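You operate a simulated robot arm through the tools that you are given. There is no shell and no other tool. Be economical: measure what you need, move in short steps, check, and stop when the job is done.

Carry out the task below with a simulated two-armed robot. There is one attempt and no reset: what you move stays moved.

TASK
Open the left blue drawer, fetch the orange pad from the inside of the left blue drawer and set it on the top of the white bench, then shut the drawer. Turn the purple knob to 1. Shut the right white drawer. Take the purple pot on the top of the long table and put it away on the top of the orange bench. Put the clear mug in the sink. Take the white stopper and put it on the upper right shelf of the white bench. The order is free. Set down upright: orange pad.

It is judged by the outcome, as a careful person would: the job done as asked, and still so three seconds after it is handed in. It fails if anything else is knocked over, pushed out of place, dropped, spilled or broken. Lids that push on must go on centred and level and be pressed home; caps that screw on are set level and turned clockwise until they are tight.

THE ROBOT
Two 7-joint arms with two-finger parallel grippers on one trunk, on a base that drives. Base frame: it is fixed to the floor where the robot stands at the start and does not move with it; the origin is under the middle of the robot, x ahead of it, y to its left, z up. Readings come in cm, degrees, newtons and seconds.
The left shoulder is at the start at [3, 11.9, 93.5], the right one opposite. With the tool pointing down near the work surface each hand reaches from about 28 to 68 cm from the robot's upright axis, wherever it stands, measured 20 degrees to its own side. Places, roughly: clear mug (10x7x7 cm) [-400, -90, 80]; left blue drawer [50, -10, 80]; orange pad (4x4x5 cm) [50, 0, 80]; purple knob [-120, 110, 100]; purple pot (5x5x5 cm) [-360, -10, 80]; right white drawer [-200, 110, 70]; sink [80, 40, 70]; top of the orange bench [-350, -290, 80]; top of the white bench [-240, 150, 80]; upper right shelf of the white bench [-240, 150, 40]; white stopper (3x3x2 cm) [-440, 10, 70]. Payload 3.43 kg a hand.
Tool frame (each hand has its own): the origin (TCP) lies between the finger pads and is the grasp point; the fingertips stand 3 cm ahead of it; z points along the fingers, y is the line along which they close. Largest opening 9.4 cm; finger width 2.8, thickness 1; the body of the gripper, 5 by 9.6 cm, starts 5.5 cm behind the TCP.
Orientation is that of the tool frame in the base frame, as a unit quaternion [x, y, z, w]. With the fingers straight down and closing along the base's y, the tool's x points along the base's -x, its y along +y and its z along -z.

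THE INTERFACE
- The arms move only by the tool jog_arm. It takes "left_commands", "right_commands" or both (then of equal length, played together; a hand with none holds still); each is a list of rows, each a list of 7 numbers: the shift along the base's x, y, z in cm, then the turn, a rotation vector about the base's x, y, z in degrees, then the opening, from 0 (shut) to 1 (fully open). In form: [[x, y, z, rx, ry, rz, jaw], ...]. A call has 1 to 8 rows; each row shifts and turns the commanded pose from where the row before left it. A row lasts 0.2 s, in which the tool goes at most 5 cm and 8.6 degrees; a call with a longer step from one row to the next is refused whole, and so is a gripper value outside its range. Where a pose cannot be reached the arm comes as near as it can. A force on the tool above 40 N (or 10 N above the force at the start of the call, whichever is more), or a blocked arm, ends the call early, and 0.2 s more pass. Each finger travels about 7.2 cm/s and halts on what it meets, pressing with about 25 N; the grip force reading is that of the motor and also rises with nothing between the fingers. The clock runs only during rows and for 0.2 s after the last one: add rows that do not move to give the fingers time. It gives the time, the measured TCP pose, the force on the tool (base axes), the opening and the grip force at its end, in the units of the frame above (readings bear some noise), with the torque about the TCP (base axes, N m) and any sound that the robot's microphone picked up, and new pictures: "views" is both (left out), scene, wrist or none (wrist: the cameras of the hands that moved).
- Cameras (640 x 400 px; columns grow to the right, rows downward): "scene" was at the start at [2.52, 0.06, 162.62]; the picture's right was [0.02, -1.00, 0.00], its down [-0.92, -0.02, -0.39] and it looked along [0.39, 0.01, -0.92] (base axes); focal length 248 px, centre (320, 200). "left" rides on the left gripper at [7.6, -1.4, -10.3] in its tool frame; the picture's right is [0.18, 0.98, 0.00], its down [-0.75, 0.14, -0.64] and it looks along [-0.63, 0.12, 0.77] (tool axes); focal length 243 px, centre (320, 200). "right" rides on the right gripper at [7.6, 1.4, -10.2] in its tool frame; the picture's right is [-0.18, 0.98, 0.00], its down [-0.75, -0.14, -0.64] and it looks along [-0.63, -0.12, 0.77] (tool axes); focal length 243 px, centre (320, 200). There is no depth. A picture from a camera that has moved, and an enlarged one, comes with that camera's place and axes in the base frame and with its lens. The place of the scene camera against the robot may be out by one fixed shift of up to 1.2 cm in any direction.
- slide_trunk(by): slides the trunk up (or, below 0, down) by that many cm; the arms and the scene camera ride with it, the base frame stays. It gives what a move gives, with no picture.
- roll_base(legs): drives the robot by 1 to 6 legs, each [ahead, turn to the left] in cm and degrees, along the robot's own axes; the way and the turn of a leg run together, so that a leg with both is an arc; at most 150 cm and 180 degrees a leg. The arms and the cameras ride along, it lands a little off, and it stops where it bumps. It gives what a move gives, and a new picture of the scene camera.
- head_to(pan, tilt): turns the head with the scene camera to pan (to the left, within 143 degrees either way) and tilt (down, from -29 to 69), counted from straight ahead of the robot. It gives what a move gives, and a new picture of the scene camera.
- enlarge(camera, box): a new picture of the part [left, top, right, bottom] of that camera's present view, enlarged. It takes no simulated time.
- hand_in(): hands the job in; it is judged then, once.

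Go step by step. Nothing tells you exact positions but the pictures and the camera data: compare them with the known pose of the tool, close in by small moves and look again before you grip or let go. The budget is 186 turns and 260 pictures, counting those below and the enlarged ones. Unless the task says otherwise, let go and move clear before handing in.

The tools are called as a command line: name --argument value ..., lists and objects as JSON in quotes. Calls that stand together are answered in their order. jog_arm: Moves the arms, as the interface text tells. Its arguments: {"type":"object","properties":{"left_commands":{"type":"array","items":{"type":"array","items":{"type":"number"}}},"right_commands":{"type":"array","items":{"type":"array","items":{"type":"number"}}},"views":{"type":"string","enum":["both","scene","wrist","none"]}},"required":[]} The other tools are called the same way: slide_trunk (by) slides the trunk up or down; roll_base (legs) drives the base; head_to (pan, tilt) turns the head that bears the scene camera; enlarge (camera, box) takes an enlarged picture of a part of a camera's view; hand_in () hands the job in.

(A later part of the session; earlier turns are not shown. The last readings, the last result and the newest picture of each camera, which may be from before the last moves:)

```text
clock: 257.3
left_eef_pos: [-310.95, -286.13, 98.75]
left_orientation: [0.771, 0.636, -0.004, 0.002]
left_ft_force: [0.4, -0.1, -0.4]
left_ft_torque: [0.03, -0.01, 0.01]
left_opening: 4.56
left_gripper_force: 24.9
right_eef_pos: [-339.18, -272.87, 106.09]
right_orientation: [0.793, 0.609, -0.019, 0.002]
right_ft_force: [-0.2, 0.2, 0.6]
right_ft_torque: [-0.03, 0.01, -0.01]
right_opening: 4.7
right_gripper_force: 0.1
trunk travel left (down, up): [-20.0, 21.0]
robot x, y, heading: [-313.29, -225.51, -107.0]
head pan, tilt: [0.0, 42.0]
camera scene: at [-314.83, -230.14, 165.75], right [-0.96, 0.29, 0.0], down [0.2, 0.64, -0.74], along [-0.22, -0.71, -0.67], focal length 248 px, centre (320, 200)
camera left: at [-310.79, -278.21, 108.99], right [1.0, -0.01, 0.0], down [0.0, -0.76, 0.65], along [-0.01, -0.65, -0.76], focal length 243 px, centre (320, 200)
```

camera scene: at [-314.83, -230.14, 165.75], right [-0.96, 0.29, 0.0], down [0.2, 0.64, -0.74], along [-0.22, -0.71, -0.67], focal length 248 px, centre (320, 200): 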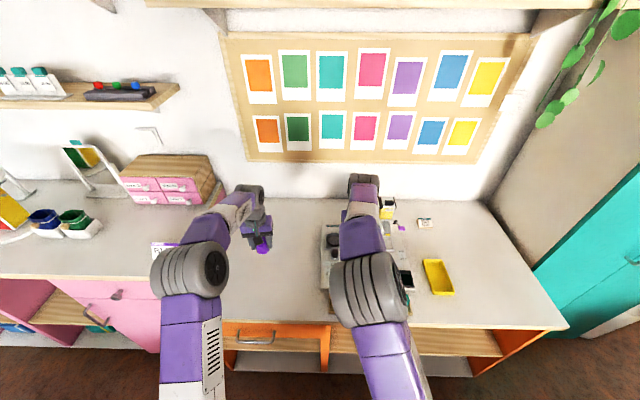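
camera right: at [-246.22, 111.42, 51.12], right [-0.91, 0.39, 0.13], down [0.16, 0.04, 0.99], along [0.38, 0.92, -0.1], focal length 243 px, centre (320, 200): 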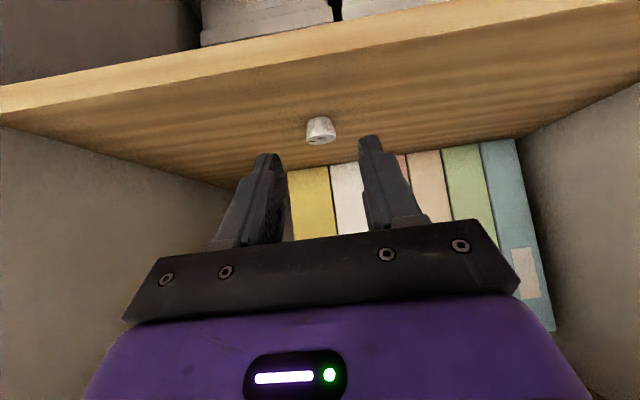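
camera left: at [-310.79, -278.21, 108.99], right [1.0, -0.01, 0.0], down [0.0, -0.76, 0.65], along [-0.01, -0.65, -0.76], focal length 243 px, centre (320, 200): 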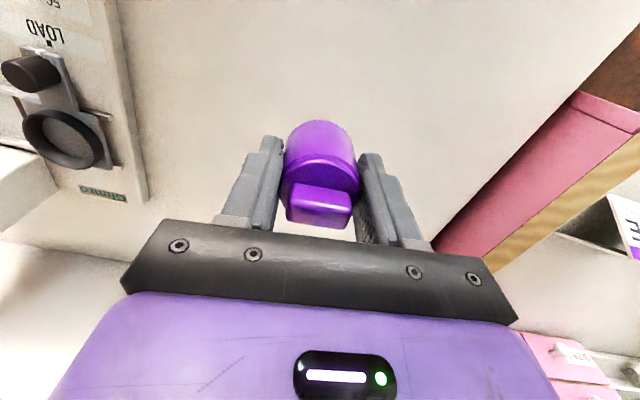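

jog_arm --left_commands '[[0, 1, -4, 0, 0, 0, 0.3], [0, 1, -4, 0, 0, 0, 0.3], [0, 0, -3, 0, 0, 0, 0.3], [0, 0, -1.5, 0, 0, 0, 0.3]]' --views "wrist"

```text
clock: 258.3
left_eef_pos: [-311.31, -283.85, 86.43]
left_orientation: [0.771, 0.637, -0.005, 0.002]
left_ft_force: [-0.4, 0.0, -2.0]
left_ft_torque: [-0.01, -0.01, 0.0]
left_opening: 4.51
left_gripper_force: 25.3
right_eef_pos: [-339.29, -272.95, 106.03]
right_orientation: [0.793, 0.609, -0.019, 0.001]
right_ft_force: [-0.6, 0.0, -0.1]
right_ft_torque: [0.01, 0.03, 0.04]
right_opening: 4.69
right_gripper_force: 0.0
trunk travel left (down, up): [-20.0, 21.0]
robot x, y, heading: [-313.2, -224.64, -107.1]
head pan, tilt: [0.0, 42.0]
camera left: at [-311.25, -275.97, 96.53], right [1.0, -0.01, 0.0], down [0.0, -0.76, 0.65], along [-0.01, -0.65, -0.76], focal length 243 px, centre (320, 200)
```

left: 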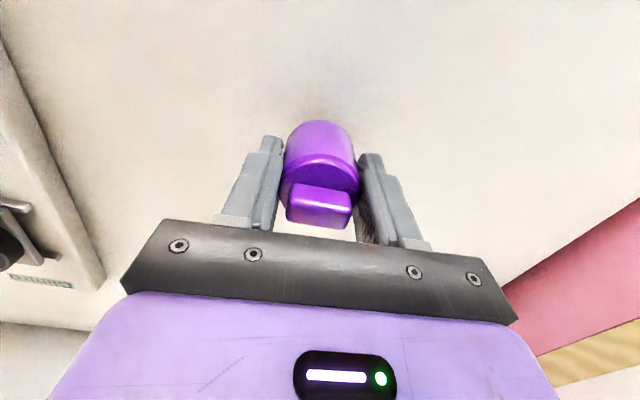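

jog_arm --left_commands '[[0, 0, -1, 0, 0, 0, 0.3], [0, 0, -0.5, 0, 0, 0, 0.3], [0, 0, -0.4, 0, 0, 0, 0.3]]' --views "none"

```text
clock: 259.1
left_eef_pos: [-311.48, -283.81, 84.57]
left_orientation: [0.771, 0.637, -0.005, 0.005]
left_ft_force: [1.9, -0.2, 5.3]
left_ft_torque: [0.04, -0.1, 0.07]
left_opening: 4.53
left_gripper_force: 24.9
right_eef_pos: [-339.26, -272.82, 106.25]
right_orientation: [0.793, 0.609, -0.02, 0.002]
right_ft_force: [-0.5, 0.1, 0.5]
right_ft_torque: [-0.01, 0.0, 0.03]
right_opening: 4.69
right_gripper_force: 0.1
trunk travel left (down, up): [-20.0, 21.0]
robot x, y, heading: [-312.8, -224.83, -107.0]
head pan, tilt: [0.0, 42.0]
```

Contact. I'll release the pot and rise.

jog_arm --left_commands '[[0, 0, -0.1, 0, 0, 0, 0.3], [0, 0, 0, 0, 0, 0, 0.6], [0, 0, 0, 0, 0, 0, 0.65], [0, 0, 2, 0, 0, 0, 0.65], [0, 0, 4, 0, 0, 0, 0.65], [0, 0, 4, 0, 0, 0, 0.65], [0, 1, 4, 0, 0, 0, 0.65], [0, 2, 4, 0, 0, 0, 0.65]]'

```text
clock: 260.9
left_eef_pos: [-311.61, -280.98, 102.76]
left_orientation: [0.771, 0.637, -0.005, 0.003]
left_ft_force: [0.1, 0.4, -0.3]
left_ft_torque: [0.0, 0.01, 0.02]
left_opening: 6.11
left_gripper_force: 0.0
right_eef_pos: [-339.11, -272.87, 106.17]
right_orientation: [0.792, 0.61, -0.021, 0.002]
right_ft_force: [1.1, 0.4, -0.2]
right_ft_torque: [0.0, -0.02, -0.01]
right_opening: 4.69
right_gripper_force: 0.2
trunk travel left (down, up): [-20.0, 21.0]
robot x, y, heading: [-312.7, -224.67, -107.0]
head pan, tilt: [0.0, 42.0]
camera scene: at [-314.82, -229.95, 165.77], right [-0.96, 0.29, 0.0], down [0.2, 0.64, -0.74], along [-0.22, -0.71, -0.67], focal length 248 px, centre (320, 200)
camera left: at [-311.47, -273.05, 112.92], right [1.0, -0.01, 0.0], down [0.0, -0.76, 0.65], along [-0.01, -0.65, -0.76], focal length 243 px, centre (320, 200)
```

scene: 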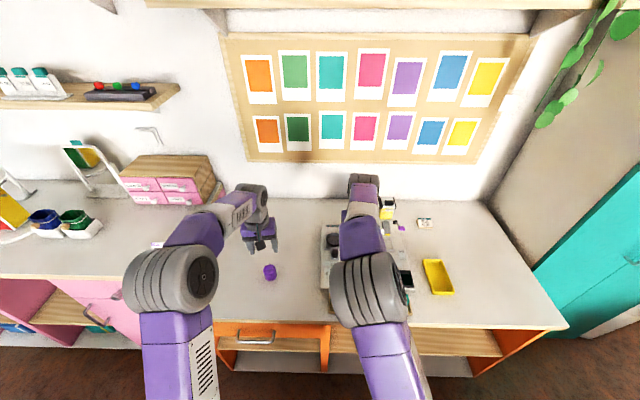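
left: 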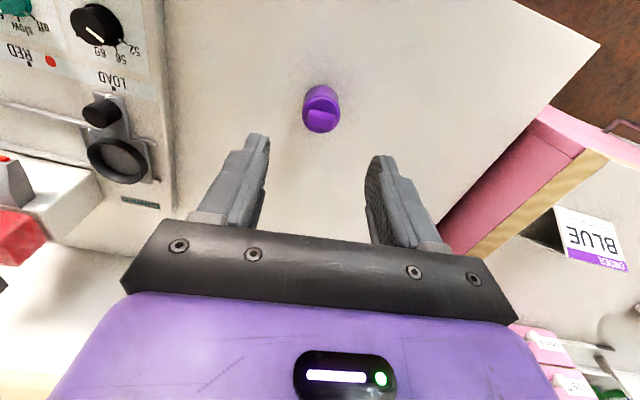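

The pot stands on the orange bench. Next is the clear mug, about [-398, -85]. I'll approach it from the table's far side, keeping clear of the blue chair.

roll_base --legs '[[-15, 0], [0, -110.9], [102, 0], [0, -70.6]]'

head_to --pan 10 --tilt 45

```text
clock: 274.9
left_eef_pos: [-387.62, -89.03, 102.66]
left_orientation: [-0.627, 0.779, 0.004, 0.005]
left_ft_force: [-0.7, -0.4, -0.3]
left_ft_torque: [0.01, -0.02, 0.0]
left_opening: 6.1
left_gripper_force: 0.1
right_eef_pos: [-360.04, -97.81, 106.12]
right_orientation: [-0.599, 0.801, 0.001, 0.02]
right_ft_force: [-0.5, 0.1, -0.3]
right_ft_torque: [-0.02, -0.02, -0.04]
right_opening: 4.72
right_gripper_force: 0.0
trunk travel left (down, up): [-20.0, 21.0]
robot x, y, heading: [-387.85, -145.23, 71.4]
head pan, tilt: [0.0, 42.0]
camera scene: at [-386.22, -140.12, 165.76], right [0.95, -0.32, 0.0], down [-0.21, -0.63, -0.74], along [0.24, 0.7, -0.67], focal length 248 px, centre (320, 200)
```

scene: 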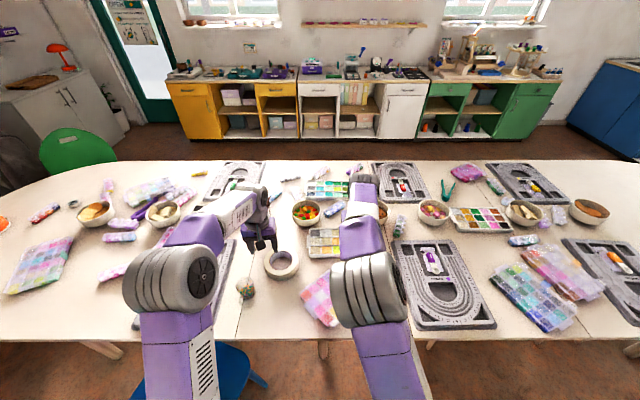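

```text
clock: 275.7
left_eef_pos: [-387.61, -89.01, 102.68]
left_orientation: [-0.627, 0.779, 0.002, 0.005]
left_ft_force: [0.0, -0.2, -0.6]
left_ft_torque: [0.0, -0.01, 0.0]
left_opening: 6.11
left_gripper_force: 0.0
right_eef_pos: [-360.29, -97.85, 106.02]
right_orientation: [-0.599, 0.8, 0.002, 0.02]
right_ft_force: [-0.5, -0.3, -0.1]
right_ft_torque: [0.0, -0.02, -0.01]
right_opening: 4.74
right_gripper_force: 0.0
trunk travel left (down, up): [-20.0, 21.0]
robot x, y, heading: [-387.25, -145.05, 71.7]
head pan, tilt: [10.0, 45.0]
camera scene: at [-387.7, -140.0, 165.33], right [0.99, -0.15, 0.0], down [-0.1, -0.7, -0.71], along [0.1, 0.7, -0.71], focal length 248 px, centre (320, 200)
```

scene: 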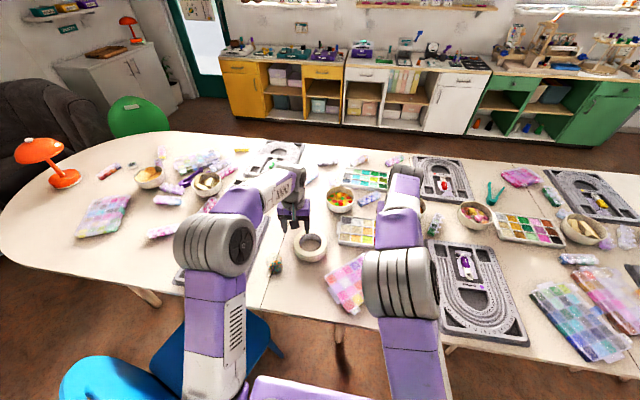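

enlarge --camera "scene" --box '[230, 210, 350, 285]'

enlarge --camera "left" --box '[0, 0, 640, 400]'

```text
5.33 times, centred on (290, 248) of scene
camera zoom: at [-387.7, -140.0, 165.33], right [0.99, -0.15, 0.0], down [-0.1, -0.7, -0.71], along [0.1, 0.7, -0.71], focal length 1320 px, centre (480, -53)
```

zoom: 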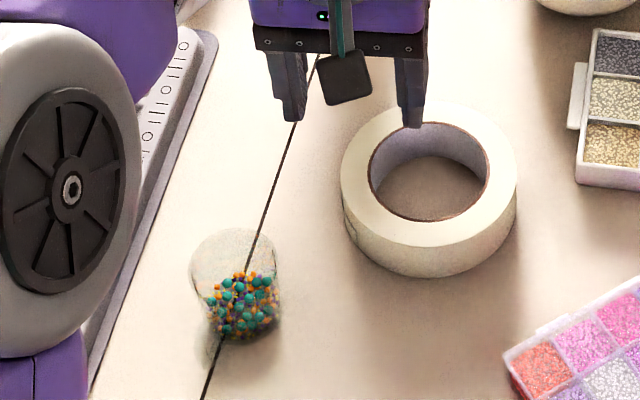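

```text
1.00 times, centred on (320, 200) of left (not enlarged: the box is as wide or as high as the picture)
camera zoom: at [-387.83, -96.81, 112.82], right [-1.0, 0.03, 0.0], down [0.02, 0.76, 0.65], along [0.02, 0.65, -0.76], focal length 243 px, centre (320, 200)
```

zoom: 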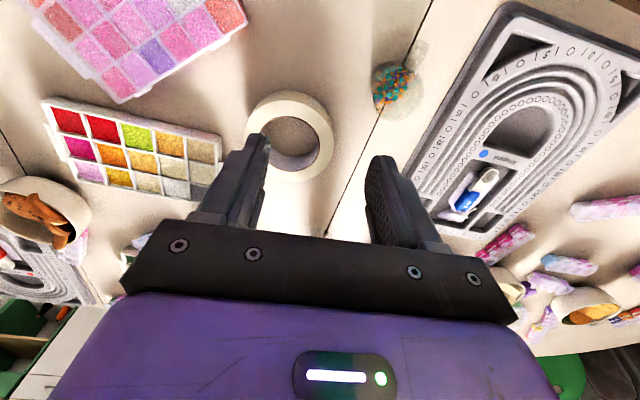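

jog_arm --left_commands '[[-2.6, 0.6, 0, 0, 0, -8, 1], [-2.6, 0.6, 0, 0, 0, -8, 1], [-2.6, 0.5, -2, 0, 0, 0, 1], [-2.6, 0.5, -4, 0, 0, 0, 1]]'

```text
clock: 276.7
left_eef_pos: [-398.07, -86.61, 96.51]
left_orientation: [-0.511, 0.86, 0.003, 0.006]
left_ft_force: [0.4, -0.1, 0.4]
left_ft_torque: [-0.03, 0.0, 0.0]
left_opening: 9.39
left_gripper_force: 0.0
right_eef_pos: [-360.34, -97.85, 106.09]
right_orientation: [-0.598, 0.801, 0.002, 0.02]
right_ft_force: [0.5, 1.1, 0.2]
right_ft_torque: [0.0, 0.01, 0.02]
right_opening: 4.73
right_gripper_force: 0.0
trunk travel left (down, up): [-20.0, 21.0]
robot x, y, heading: [-387.68, -145.16, 71.4]
head pan, tilt: [10.0, 45.0]
camera scene: at [-387.76, -139.92, 165.32], right [0.99, -0.15, 0.0], down [-0.1, -0.7, -0.71], along [0.1, 0.7, -0.71], focal length 248 px, centre (320, 200)
camera left: at [-400.43, -94.1, 106.81], right [-0.95, 0.31, 0.0], down [0.23, 0.72, 0.65], along [0.2, 0.62, -0.76], focal length 243 px, centre (320, 200)
```

scene: 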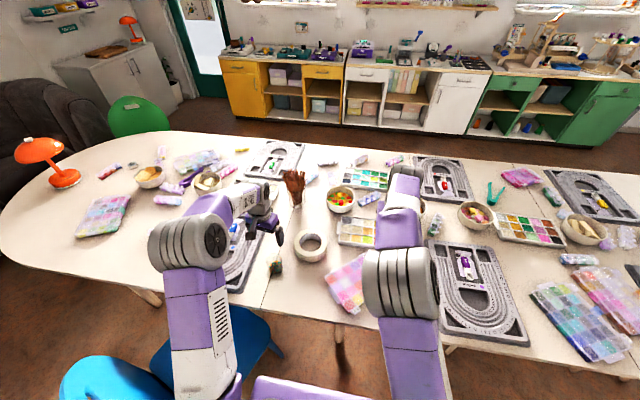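
left: 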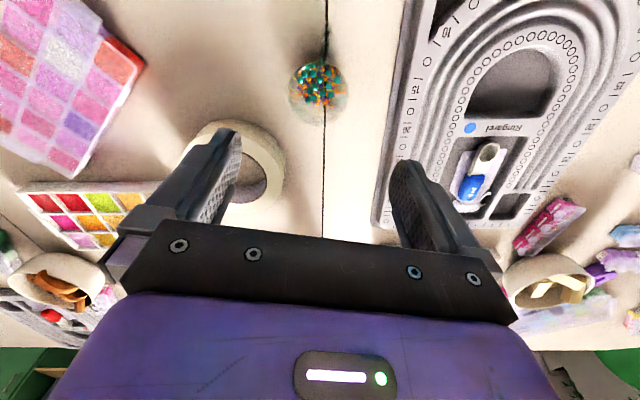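

enlarge --camera "left" --box '[240, 20, 400, 120]'

```text
4.00 times, centred on (320, 70) of left
camera zoom: at [-400.43, -94.1, 106.81], right [-0.95, 0.31, 0.0], down [0.23, 0.72, 0.65], along [0.2, 0.62, -0.76], focal length 970 px, centre (320, 720)
```

zoom: 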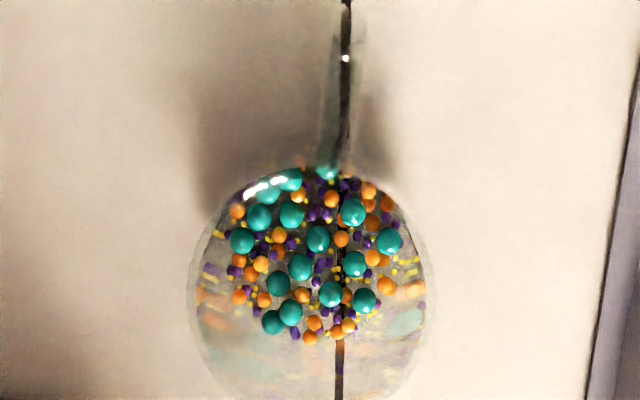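

The mug is centred between the fingers with its handle toward me, square to the closing line. Descending.

jog_arm --left_commands '[[0.1, -0.15, -4, 0, 0, 0, 1], [0.1, 0, -4, 0, 0, 0, 1], [0, 0, -3, 0, 0, 0, 1]]' --views "wrist"

```text
clock: 277.5
left_eef_pos: [-397.8, -86.81, 85.56]
left_orientation: [-0.513, 0.858, 0.002, 0.005]
left_ft_force: [0.5, 0.2, -1.1]
left_ft_torque: [0.0, 0.0, -0.01]
left_opening: 9.37
left_gripper_force: 0.1
right_eef_pos: [-360.26, -97.81, 106.17]
right_orientation: [-0.599, 0.801, 0.001, 0.019]
right_ft_force: [-0.2, 0.3, -0.4]
right_ft_torque: [-0.02, -0.02, 0.01]
right_opening: 4.71
right_gripper_force: 0.1
trunk travel left (down, up): [-20.0, 21.0]
robot x, y, heading: [-387.25, -145.12, 71.5]
head pan, tilt: [10.0, 45.0]
camera left: at [-400.24, -94.3, 95.65], right [-0.95, 0.31, 0.0], down [0.23, 0.72, 0.65], along [0.2, 0.62, -0.76], focal length 243 px, centre (320, 200)
```

left: 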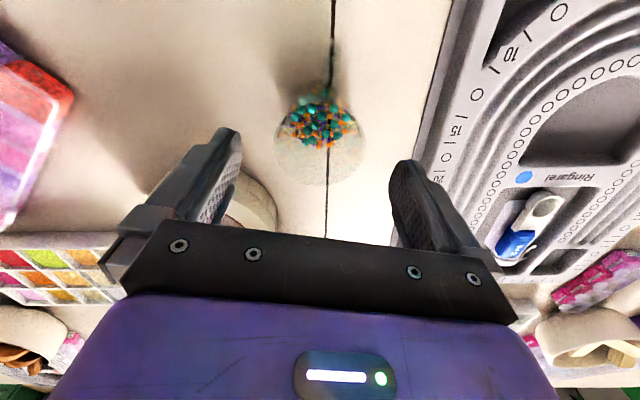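

jog_arm --left_commands '[[0, -0.1, -3, 0, 0, 0, 1], [0, 0, -3.1, 0, 0, 0, 1], [0, 0, 0, 0, 0, 0, 0.8], [0, 0, 0, 0, 0, 0, 0.6], [0, 0, 0, 0, 0, 0, 0.55], [0, 0, 0, 0, 0, 0, 0.55]]' --views "wrist"

```text
clock: 278.9
left_eef_pos: [-397.79, -86.92, 79.56]
left_orientation: [-0.513, 0.859, 0.002, 0.005]
left_ft_force: [0.5, -0.2, -0.1]
left_ft_torque: [0.04, 0.01, -0.03]
left_opening: 6.48
left_gripper_force: 24.9
right_eef_pos: [-360.17, -97.79, 106.1]
right_orientation: [-0.599, 0.801, 0.002, 0.02]
right_ft_force: [0.3, 0.1, -0.4]
right_ft_torque: [0.01, 0.01, -0.03]
right_opening: 4.69
right_gripper_force: 0.1
trunk travel left (down, up): [-20.0, 21.0]
robot x, y, heading: [-388.13, -145.15, 71.2]
head pan, tilt: [10.0, 45.0]
camera left: at [-400.15, -94.36, 89.74], right [-0.95, 0.31, 0.0], down [0.23, 0.72, 0.65], along [0.2, 0.62, -0.76], focal length 243 px, centre (320, 200)
```

left: 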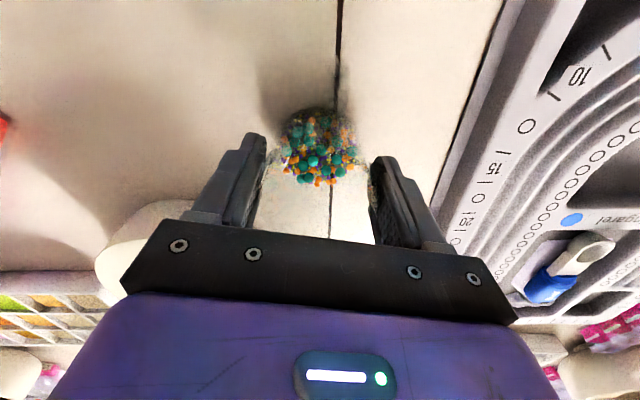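

jog_arm --left_commands '[[0, 0, 1, 0, 0, 0, 0.5], [0, 0, 2, 0, 0, 0, 0.5], [0, 0, 3, 0, 0, 0, 0.5], [0, 0, 3, 0, 0, 0, 0.5], [0, 0, 3, 0, 0, 0, 0.5], [0, 0, 3, 0, 0, 0, 0.5], [0, 0, 3, 0, 0, 0, 0.5], [0, 0, 3, 0, 0, 0, 0.5]]'

```text
clock: 280.7
left_eef_pos: [-397.95, -86.74, 100.5]
left_orientation: [-0.512, 0.859, 0.002, 0.005]
left_ft_force: [-0.1, -0.7, -0.7]
left_ft_torque: [-0.03, -0.02, -0.01]
left_opening: 6.47
left_gripper_force: 25.5
right_eef_pos: [-360.16, -97.97, 106.08]
right_orientation: [-0.598, 0.801, 0.002, 0.02]
right_ft_force: [0.7, 0.0, 0.0]
right_ft_torque: [0.02, 0.01, 0.0]
right_opening: 4.72
right_gripper_force: 0.0
trunk travel left (down, up): [-20.0, 21.0]
robot x, y, heading: [-387.83, -145.03, 71.5]
head pan, tilt: [10.0, 45.0]
camera scene: at [-387.71, -140.04, 165.33], right [0.99, -0.15, 0.0], down [-0.1, -0.7, -0.71], along [0.1, 0.7, -0.71], focal length 248 px, centre (320, 200)
camera left: at [-400.32, -94.21, 110.65], right [-0.95, 0.31, 0.0], down [0.23, 0.72, 0.65], along [0.2, 0.62, -0.76], focal length 243 px, centre (320, 200)
```

scene: 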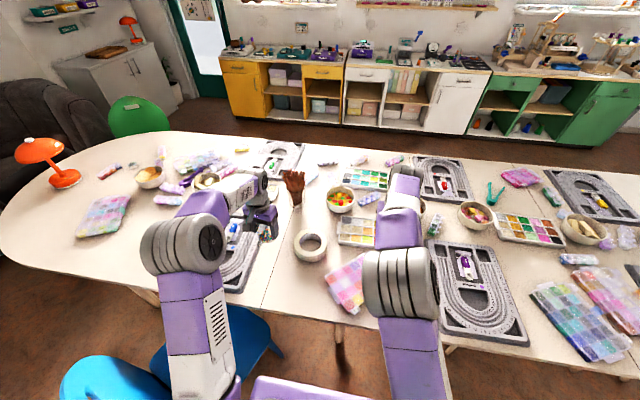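
left: 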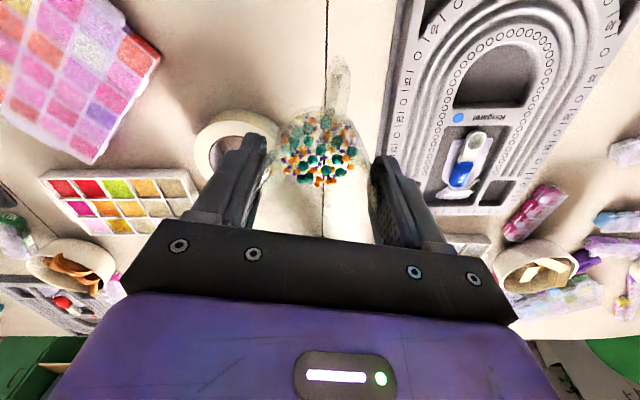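

The mug is held upright with its beads. I'll back away from the chair and carry it around the table to the sink.

roll_base --legs '[[-48, 0], [0, -74.6], [150, 0], [150, 0]]'

```text
clock: 300.6
left_eef_pos: [-52.7, -176.93, 100.49]
left_orientation: [0.104, 0.995, -0.001, 0.004]
left_ft_force: [-0.1, 0.5, -0.3]
left_ft_torque: [-0.03, -0.02, 0.0]
left_opening: 6.47
left_gripper_force: 25.0
right_eef_pos: [-52.54, -216.38, 106.12]
right_orientation: [-0.001, 1.0, -0.01, 0.016]
right_ft_force: [0.4, 0.5, 0.6]
right_ft_torque: [-0.01, -0.01, 0.01]
right_opening: 4.72
right_gripper_force: 0.0
trunk travel left (down, up): [-20.0, 21.0]
robot x, y, heading: [-105.88, -203.73, -1.8]
head pan, tilt: [10.0, 45.0]
camera scene: at [-100.96, -202.32, 165.32], right [0.14, -0.99, 0.0], down [-0.7, -0.1, -0.71], along [0.7, 0.1, -0.71], focal length 248 px, centre (320, 200)
```

scene: 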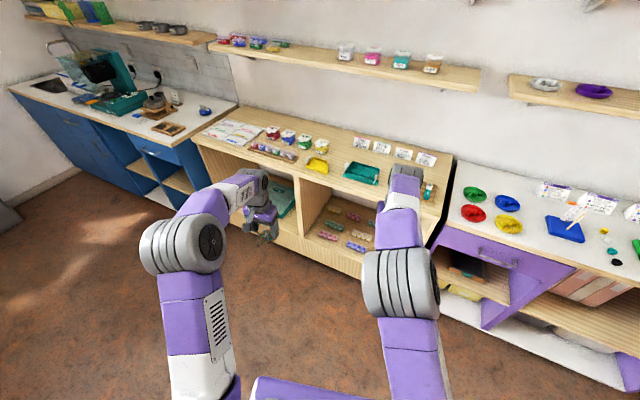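

roll_base --legs '[[0, 75.7], [150, 0], [15, -8.9], [114, 0], [0, -83.5]]'

head_to --pan 15 --tilt 45

```text
clock: 315.9
left_eef_pos: [-25.72, 85.26, 100.55]
left_orientation: [-0.463, 0.887, 0.003, 0.006]
left_ft_force: [-0.1, -0.2, -0.8]
left_ft_torque: [0.0, 0.0, -0.02]
left_opening: 6.44
left_gripper_force: 25.2
right_eef_pos: [10.57, 70.15, 106.21]
right_orientation: [-0.553, 0.833, 0.002, 0.02]
right_ft_force: [0.3, 0.6, 0.2]
right_ft_torque: [0.06, 0.03, -0.02]
right_opening: 4.68
right_gripper_force: 0.1
trunk travel left (down, up): [-20.0, 21.0]
robot x, y, heading: [-22.38, 26.18, 65.0]
head pan, tilt: [10.0, 45.0]
stopped in leg 4: the robot was blocked; the commanded pose is now the measured one
camera scene: at [-21.61, 31.17, 165.32], right [0.97, -0.26, 0.0], down [-0.18, -0.68, -0.71], along [0.18, 0.68, -0.71], focal length 248 px, centre (320, 200)
```

scene: 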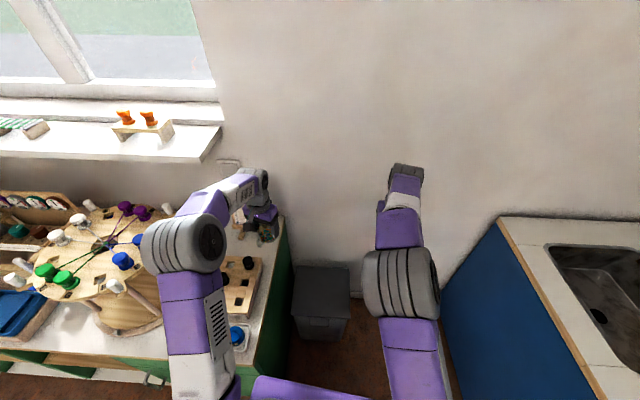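

```text
clock: 316.6
left_eef_pos: [-25.87, 85.41, 100.42]
left_orientation: [-0.462, 0.887, 0.002, 0.006]
left_ft_force: [-0.3, 0.9, -0.2]
left_ft_torque: [0.03, 0.02, 0.0]
left_opening: 6.45
left_gripper_force: 25.2
right_eef_pos: [10.52, 70.13, 106.09]
right_orientation: [-0.553, 0.833, 0.002, 0.021]
right_ft_force: [-0.4, -1.1, 0.2]
right_ft_torque: [-0.02, 0.02, -0.02]
right_opening: 4.68
right_gripper_force: 0.0
trunk travel left (down, up): [-20.0, 21.0]
robot x, y, heading: [-21.87, 26.0, 65.2]
head pan, tilt: [15.0, 45.0]
camera scene: at [-22.32, 31.38, 165.33], right [0.99, -0.17, 0.0], down [-0.12, -0.7, -0.71], along [0.12, 0.7, -0.71], focal length 248 px, centre (320, 200)
```

scene: 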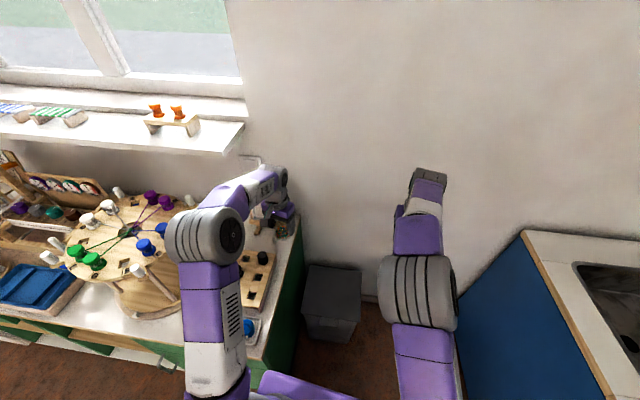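

The base was blocked by something near the green bench's end. I'll check for contact around the left hand and base before moving.

enlarge --camera "scene" --box '[180, 140, 420, 290]'

enlarge --camera "left" --box '[0, 0, 640, 400]'

head_to --pan 10 --tilt 69

```text
2.67 times, centred on (300, 215) of scene
camera zoom: at [-22.32, 31.38, 165.33], right [0.99, -0.17, 0.0], down [-0.12, -0.7, -0.71], along [0.12, 0.7, -0.71], focal length 660 px, centre (373, 160)
```

zoom: 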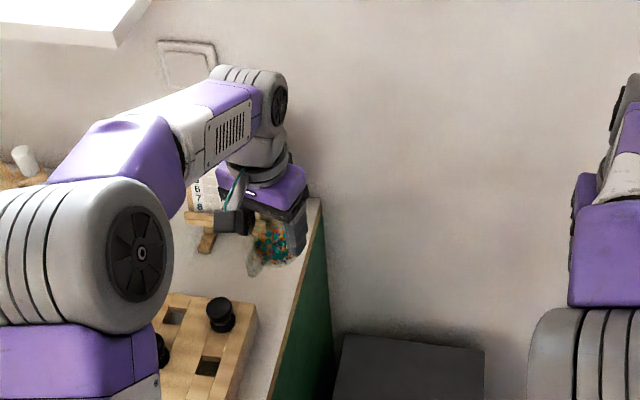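

```text
1.00 times, centred on (320, 200) of left (not enlarged: the box is as wide or as high as the picture)
camera zoom: at [-29.01, 78.22, 110.62], right [-0.91, 0.41, 0.0], down [0.31, 0.69, 0.65], along [0.27, 0.59, -0.76], focal length 243 px, centre (320, 200)
```

zoom: 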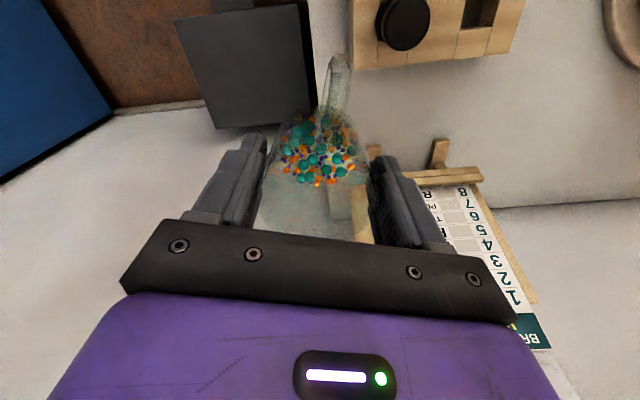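

```text
clock: 317.4
left_eef_pos: [-25.76, 85.41, 100.39]
left_orientation: [-0.462, 0.887, 0.002, 0.007]
left_ft_force: [-0.2, 0.5, -1.3]
left_ft_torque: [0.0, -0.02, 0.01]
left_opening: 6.46
left_gripper_force: 25.4
right_eef_pos: [10.4, 70.06, 106.11]
right_orientation: [-0.553, 0.833, 0.002, 0.021]
right_ft_force: [0.0, -0.1, -0.5]
right_ft_torque: [0.03, 0.0, -0.01]
right_opening: 4.69
right_gripper_force: 0.0
trunk travel left (down, up): [-20.0, 21.0]
robot x, y, heading: [-22.28, 25.96, 65.4]
head pan, tilt: [10.0, 68.8]
camera scene: at [-22.29, 28.76, 162.44], right [0.97, -0.26, 0.0], down [-0.24, -0.9, -0.36], along [0.09, 0.35, -0.93], focal length 248 px, centre (320, 200)
```

scene: 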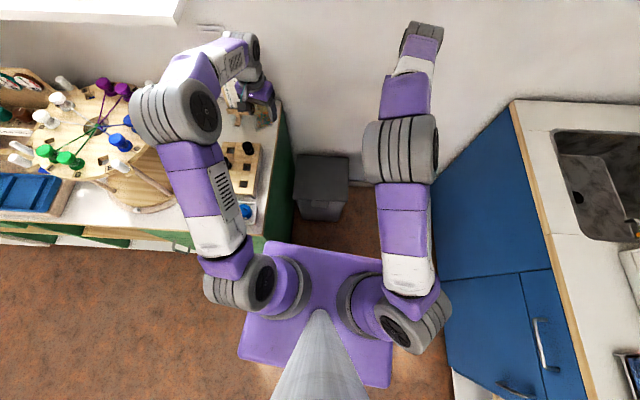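

The base only touched the bench corner; nothing else is disturbed. I'll reverse out, draw both hands in, and re-enter at a better angle toward the sink.

roll_base --legs '[[-24, 0]]'

jog_arm --left_commands '[[-1.7, -3.6, 0.5, 0, 0, 0, 0.5], [-1.7, -3.6, 0.5, 0, 0, 0, 0.5], [-1.7, -3.6, 0.5, 0, 0, 0, 0.5], [-1.7, -3.6, 0.5, 0, 0, 0, 0.5]]' --right_commands '[[-1.7, -3.6, 0.5, 0, 0, 0, 0.5], [-1.7, -3.6, 0.5, 0, 0, 0, 0.5], [-1.7, -3.6, 0.5, 0, 0, 0, 0.5], [0, 0, 0, 0, 0, 0, 0.5]]' --views "scene"

head_to --pan 0 --tilt 40

```text
clock: 319.2
left_eef_pos: [-35.75, 63.45, 100.49]
left_orientation: [-0.46, 0.888, 0.002, 0.004]
left_ft_force: [-0.7, -0.5, -0.5]
left_ft_torque: [0.0, -0.03, 0.02]
left_opening: 6.44
left_gripper_force: 25.6
right_eef_pos: [0.49, 48.14, 106.19]
right_orientation: [-0.551, 0.834, 0.001, 0.02]
right_ft_force: [-0.4, 0.8, 1.5]
right_ft_torque: [0.02, -0.03, 0.02]
right_opening: 4.75
right_gripper_force: 0.0
trunk travel left (down, up): [-20.0, 21.0]
robot x, y, heading: [-32.31, 4.46, 65.2]
head pan, tilt: [10.0, 68.8]
camera scene: at [-32.47, 6.8, 162.44], right [0.97, -0.26, 0.0], down [-0.24, -0.9, -0.36], along [0.09, 0.35, -0.93], focal length 248 px, centre (320, 200)
```

scene: 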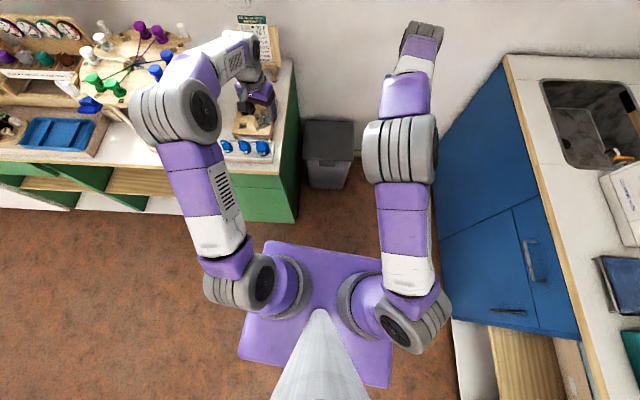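

```text
clock: 320.2
left_eef_pos: [-42.66, 49.05, 102.55]
left_orientation: [-0.461, 0.888, 0.002, 0.007]
left_ft_force: [0.1, 0.6, 0.0]
left_ft_torque: [0.02, 0.0, 0.03]
left_opening: 6.41
left_gripper_force: 25.4
right_eef_pos: [-4.74, 37.44, 108.02]
right_orientation: [-0.551, 0.834, 0.001, 0.021]
right_ft_force: [-0.5, 0.5, -0.5]
right_ft_torque: [0.03, 0.0, -0.01]
right_opening: 4.7
right_gripper_force: 0.1
trunk travel left (down, up): [-20.0, 21.0]
robot x, y, heading: [-32.26, 4.24, 65.0]
head pan, tilt: [10.0, 68.8]
camera scene: at [-32.49, 6.9, 162.44], right [0.97, -0.26, 0.0], down [-0.24, -0.9, -0.36], along [0.09, 0.35, -0.93], focal length 248 px, centre (320, 200)
```

scene: 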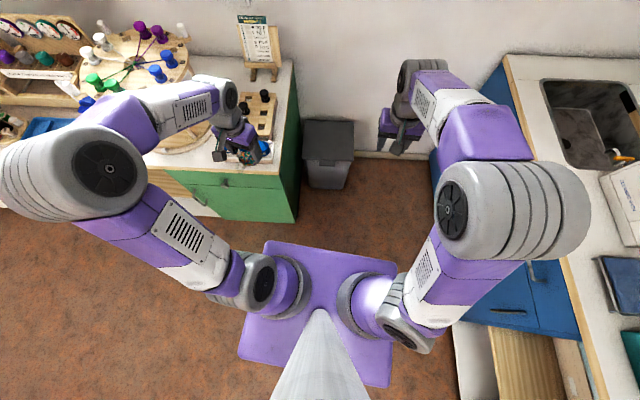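

```text
clock: 321.2
left_eef_pos: [-42.58, 49.04, 102.59]
left_orientation: [-0.462, 0.887, 0.002, 0.006]
left_ft_force: [0.2, -0.7, -1.3]
left_ft_torque: [-0.03, -0.02, -0.01]
left_opening: 6.43
left_gripper_force: 25.0
right_eef_pos: [-4.72, 37.52, 107.8]
right_orientation: [-0.551, 0.834, 0.002, 0.022]
right_ft_force: [-0.1, -0.4, 0.2]
right_ft_torque: [0.03, 0.01, 0.01]
right_opening: 4.72
right_gripper_force: 0.0
trunk travel left (down, up): [-20.0, 21.0]
robot x, y, heading: [-32.58, 4.21, 64.9]
head pan, tilt: [0.0, 40.0]
camera scene: at [-30.29, 9.21, 166.04], right [0.91, -0.42, 0.0], down [-0.27, -0.58, -0.77], along [0.32, 0.69, -0.64], focal length 248 px, centre (320, 200)
```

scene: 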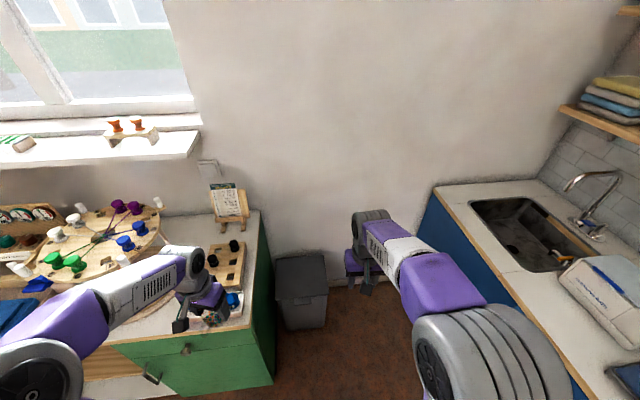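

roll_base --legs '[[0, -23.1], [55, 0], [0, -55]]'

head_to --pan 15 --tilt 45

```text
clock: 325.4
left_eef_pos: [14.33, 82.82, 102.52]
left_orientation: [-0.274, 0.962, 0.001, 0.005]
left_ft_force: [-0.9, -0.6, -0.2]
left_ft_torque: [0.01, -0.02, 0.0]
left_opening: 6.46
left_gripper_force: 24.8
right_eef_pos: [44.82, 57.18, 107.82]
right_orientation: [-0.373, 0.928, -0.004, 0.021]
right_ft_force: [-0.6, -0.6, -0.6]
right_ft_torque: [0.03, 0.01, 0.0]
right_opening: 4.7
right_gripper_force: 0.1
trunk travel left (down, up): [-20.0, 21.0]
robot x, y, heading: [6.13, 37.63, 42.0]
head pan, tilt: [0.0, 40.0]
stopped in leg 2: the robot was blocked; the commanded pose is now the measured one
camera scene: at [10.14, 41.08, 166.06], right [0.67, -0.74, 0.0], down [-0.48, -0.43, -0.77], along [0.57, 0.51, -0.64], focal length 248 px, centre (320, 200)
```

scene: 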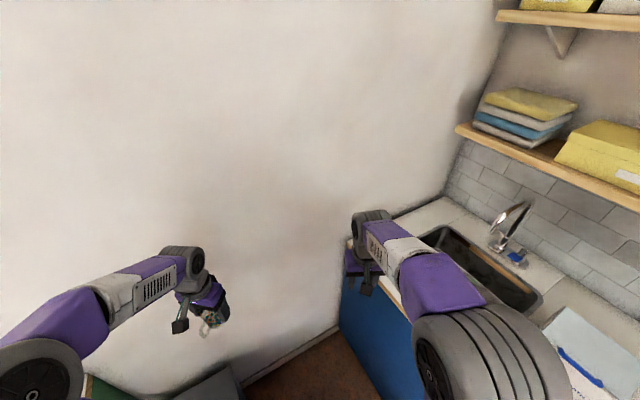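

```text
clock: 326.1
left_eef_pos: [14.47, 82.89, 102.54]
left_orientation: [-0.273, 0.962, 0.001, 0.005]
left_ft_force: [0.0, -0.3, -0.7]
left_ft_torque: [0.01, 0.04, 0.01]
left_opening: 6.45
left_gripper_force: 25.2
right_eef_pos: [44.77, 57.35, 107.72]
right_orientation: [-0.373, 0.927, -0.002, 0.021]
right_ft_force: [1.1, 0.5, 0.3]
right_ft_torque: [0.02, -0.01, -0.01]
right_opening: 4.68
right_gripper_force: 0.2
trunk travel left (down, up): [-20.0, 21.0]
robot x, y, heading: [6.31, 37.95, 41.6]
head pan, tilt: [15.0, 45.0]
camera scene: at [8.33, 42.37, 165.33], right [0.84, -0.55, 0.0], down [-0.39, -0.59, -0.71], along [0.39, 0.59, -0.71], focal length 248 px, centre (320, 200)
```

scene: 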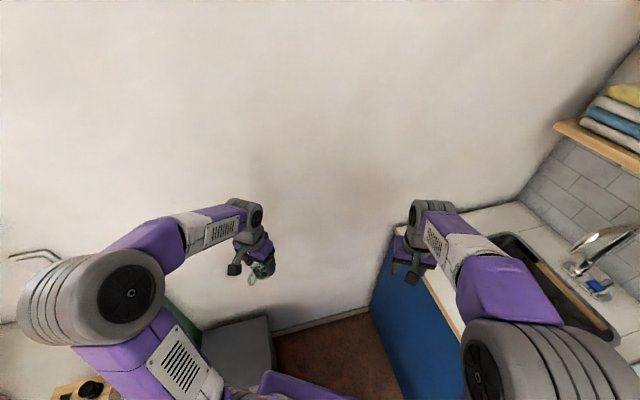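

The base stopped against the counter at the corner. Turning right should swing it free, so I'll turn in steps.

roll_base --legs '[[0, -25]]'

```text
clock: 326.9
left_eef_pos: [14.87, 82.67, 102.48]
left_orientation: [-0.268, 0.963, 0.002, 0.006]
left_ft_force: [0.2, 0.2, 0.1]
left_ft_torque: [0.05, -0.01, -0.01]
left_opening: 6.47
left_gripper_force: 24.9
right_eef_pos: [44.97, 56.79, 107.92]
right_orientation: [-0.367, 0.93, -0.003, 0.021]
right_ft_force: [0.9, -0.2, -0.2]
right_ft_torque: [0.02, 0.01, -0.01]
right_opening: 4.72
right_gripper_force: 0.1
trunk travel left (down, up): [-20.0, 21.0]
robot x, y, heading: [6.39, 37.62, 41.4]
head pan, tilt: [15.0, 45.0]
stopped in leg 1: the robot was blocked; the commanded pose is now the measured one
camera scene: at [8.22, 42.17, 165.33], right [0.83, -0.55, 0.0], down [-0.39, -0.59, -0.71], along [0.39, 0.59, -0.71], focal length 248 px, centre (320, 200)
```

scene: 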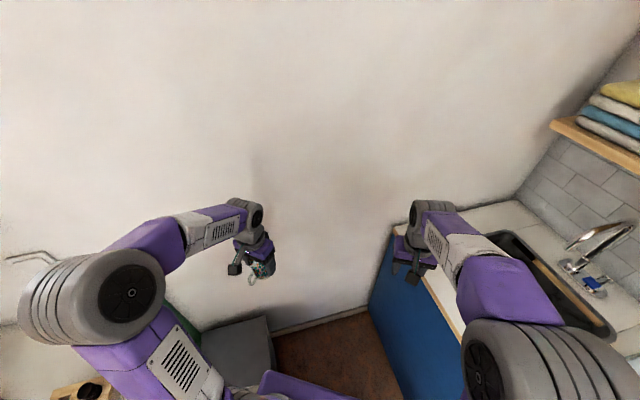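

head_to --pan -45 --tilt 69

head_to --pan 110 --tilt 60

```text
clock: 328.2
left_eef_pos: [14.87, 82.66, 102.46]
left_orientation: [-0.268, 0.963, 0.001, 0.005]
left_ft_force: [-0.4, 0.5, -1.0]
left_ft_torque: [0.03, 0.01, 0.0]
left_opening: 6.43
left_gripper_force: 25.0
right_eef_pos: [44.85, 56.66, 107.82]
right_orientation: [-0.367, 0.93, -0.003, 0.021]
right_ft_force: [0.5, 0.1, 0.0]
right_ft_torque: [-0.03, 0.01, -0.01]
right_opening: 4.7
right_gripper_force: 0.0
trunk travel left (down, up): [-20.0, 21.0]
robot x, y, heading: [6.46, 37.42, 41.4]
head pan, tilt: [-45.0, 68.8]
camera scene: at [9.3, 35.11, 162.44], right [-0.06, -1.0, 0.0], down [-0.93, 0.06, -0.36], along [0.36, -0.02, -0.93], focal length 248 px, centre (320, 200)
```

scene: 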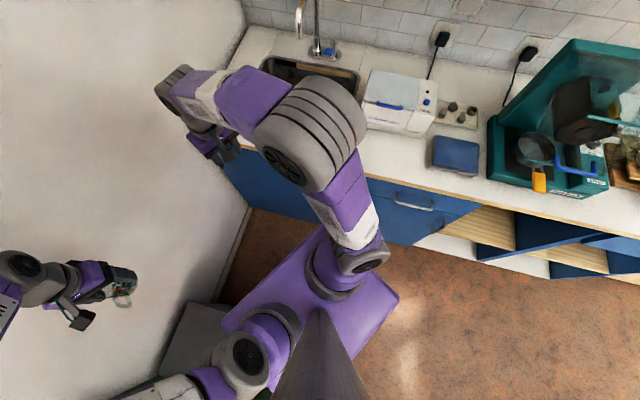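

```text
clock: 330.6
left_eef_pos: [14.83, 82.7, 102.53]
left_orientation: [-0.268, 0.963, 0.002, 0.004]
left_ft_force: [1.4, -0.8, -1.1]
left_ft_torque: [0.0, 0.0, 0.0]
left_opening: 6.43
left_gripper_force: 25.0
right_eef_pos: [44.97, 56.74, 107.85]
right_orientation: [-0.368, 0.93, -0.003, 0.021]
right_ft_force: [-0.3, 0.2, 0.9]
right_ft_torque: [0.0, 0.03, 0.0]
right_opening: 4.73
right_gripper_force: 0.1
trunk travel left (down, up): [-20.0, 21.0]
robot x, y, heading: [6.12, 37.32, 41.3]
head pan, tilt: [110.0, 60.0]
camera scene: at [-2.13, 38.66, 163.38], right [0.48, 0.88, 0.0], down [0.76, -0.42, -0.5], along [-0.44, 0.24, -0.87], focal length 248 px, centre (320, 200)
```

scene: 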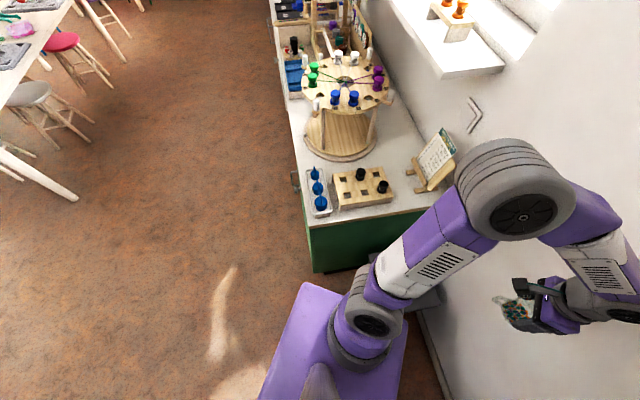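

The base's front-left corner is against the grey bin by the wall. I'll back off 5 cm and then turn right.

roll_base --legs '[[-5, 0], [0, -30]]'

```text
clock: 333.0
left_eef_pos: [32.24, 69.48, 102.48]
left_orientation: [-0.016, 1.0, 0.0, 0.006]
left_ft_force: [0.4, 0.0, -0.4]
left_ft_torque: [-0.01, -0.01, 0.0]
left_opening: 6.41
left_gripper_force: 25.2
right_eef_pos: [45.63, 32.13, 107.78]
right_orientation: [-0.12, 0.993, -0.008, 0.019]
right_ft_force: [0.3, 0.8, -0.3]
right_ft_torque: [0.03, 0.01, 0.02]
right_opening: 4.7
right_gripper_force: 0.0
trunk travel left (down, up): [-20.0, 21.0]
robot x, y, heading: [2.32, 34.53, 11.9]
head pan, tilt: [110.0, 60.0]
camera scene: at [-4.22, 39.15, 163.38], right [0.85, 0.53, 0.0], down [0.46, -0.73, -0.5], along [-0.27, 0.42, -0.87], focal length 248 px, centre (320, 200)
```

scene: 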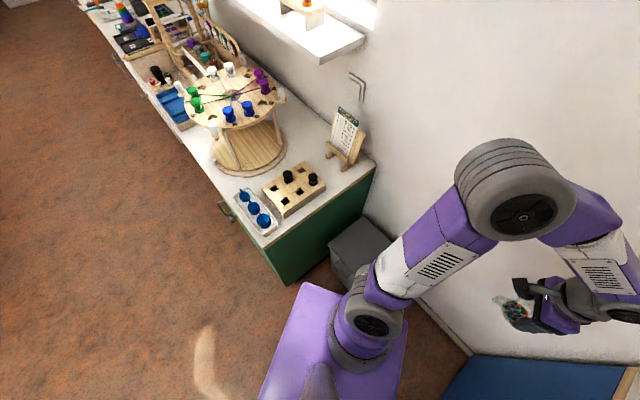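

roll_base --legs '[[7, 0], [0, -20], [6.5, 0]]'

head_to --pan 15 --tilt 50

```text
clock: 335.7
left_eef_pos: [55.9, 57.2, 102.45]
left_orientation: [0.164, 0.986, -0.001, 0.005]
left_ft_force: [0.2, 0.5, -0.3]
left_ft_torque: [0.01, 0.04, -0.01]
left_opening: 6.41
left_gripper_force: 25.4
right_eef_pos: [55.3, 17.47, 107.8]
right_orientation: [0.061, 0.998, -0.01, 0.018]
right_ft_force: [0.1, -0.1, 0.1]
right_ft_torque: [-0.01, 0.04, 0.0]
right_opening: 4.71
right_gripper_force: 0.1
trunk travel left (down, up): [-20.0, 21.0]
robot x, y, heading: [15.67, 34.99, -8.4]
head pan, tilt: [110.0, 60.0]
camera scene: at [11.2, 41.63, 163.38], right [0.98, 0.2, 0.0], down [0.17, -0.85, -0.5], along [-0.1, 0.49, -0.87], focal length 248 px, centre (320, 200)
```

scene: 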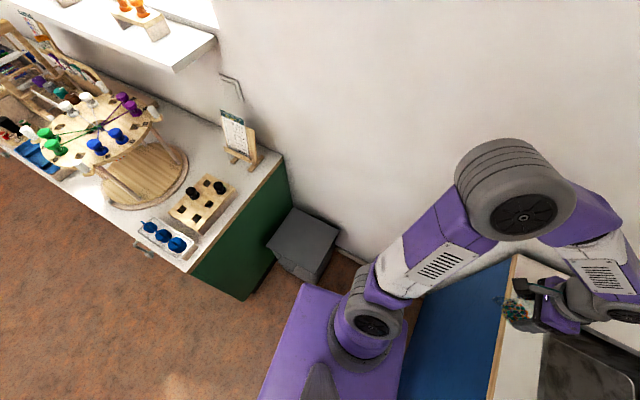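

```text
clock: 337.4
left_eef_pos: [55.72, 57.24, 102.5]
left_orientation: [0.163, 0.987, -0.001, 0.005]
left_ft_force: [0.6, -1.2, -0.1]
left_ft_torque: [0.01, 0.04, -0.02]
left_opening: 6.42
left_gripper_force: 24.8
right_eef_pos: [55.17, 17.5, 107.87]
right_orientation: [0.06, 0.998, -0.012, 0.018]
right_ft_force: [-1.0, 0.3, 0.5]
right_ft_torque: [-0.02, 0.01, -0.02]
right_opening: 4.71
right_gripper_force: 0.1
trunk travel left (down, up): [-20.0, 21.0]
robot x, y, heading: [15.69, 34.55, -8.6]
head pan, tilt: [15.0, 50.0]
camera scene: at [19.98, 35.98, 164.63], right [0.11, -0.99, 0.0], down [-0.76, -0.08, -0.64], along [0.64, 0.07, -0.77], focal length 248 px, centre (320, 200)
```

scene: 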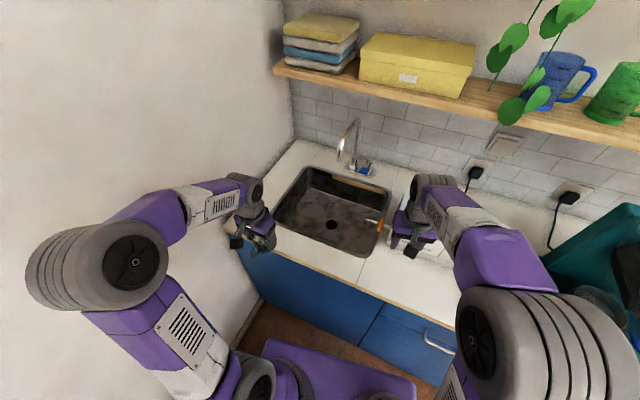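

The robot now stands square to the sink. I'll carry the mug over the near half of the basin, staying clear of the faucet.

jog_arm --left_commands '[[3.5, -2.3, 0, 0, 0, 0, 0.5], [3.5, -2.3, 0, 0, 0, 0, 0.5], [3.5, -2.3, 0, 0, 0, 0, 0.5], [3.5, -2.3, 0, 0, 0, 0, 0.5], [3.5, -2.3, 0, 0, 0, 0, 0.5], [3.5, -2.3, 0, 0, 0, 0, 0.5], [3.5, -2.2, 0, 0, 0, 0, 0.5]]'

```text
clock: 339.0
left_eef_pos: [80.48, 40.97, 102.33]
left_orientation: [0.165, 0.986, -0.001, 0.003]
left_ft_force: [0.6, -0.5, -0.2]
left_ft_torque: [0.02, 0.02, -0.04]
left_opening: 6.43
left_gripper_force: 24.7
right_eef_pos: [55.41, 17.35, 107.81]
right_orientation: [0.06, 0.998, -0.011, 0.016]
right_ft_force: [0.2, 0.0, 0.1]
right_ft_torque: [-0.01, 0.0, 0.02]
right_opening: 4.72
right_gripper_force: 0.0
trunk travel left (down, up): [-20.0, 21.0]
robot x, y, heading: [15.6, 34.83, -8.7]
head pan, tilt: [15.0, 50.0]
camera scene: at [20.2, 35.86, 164.62], right [0.11, -0.99, 0.0], down [-0.76, -0.08, -0.64], along [0.64, 0.07, -0.77], focal length 248 px, centre (320, 200)
camera left: at [72.75, 42.14, 112.37], right [0.15, 0.99, 0.0], down [0.76, -0.11, 0.65], along [0.64, -0.1, -0.76], focal length 243 px, centre (320, 200)
```

scene: 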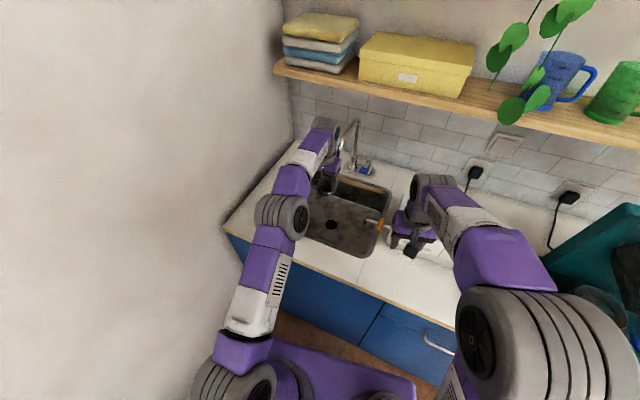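
left: 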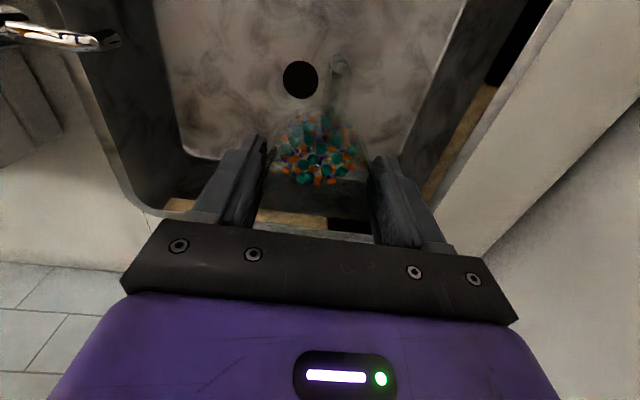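

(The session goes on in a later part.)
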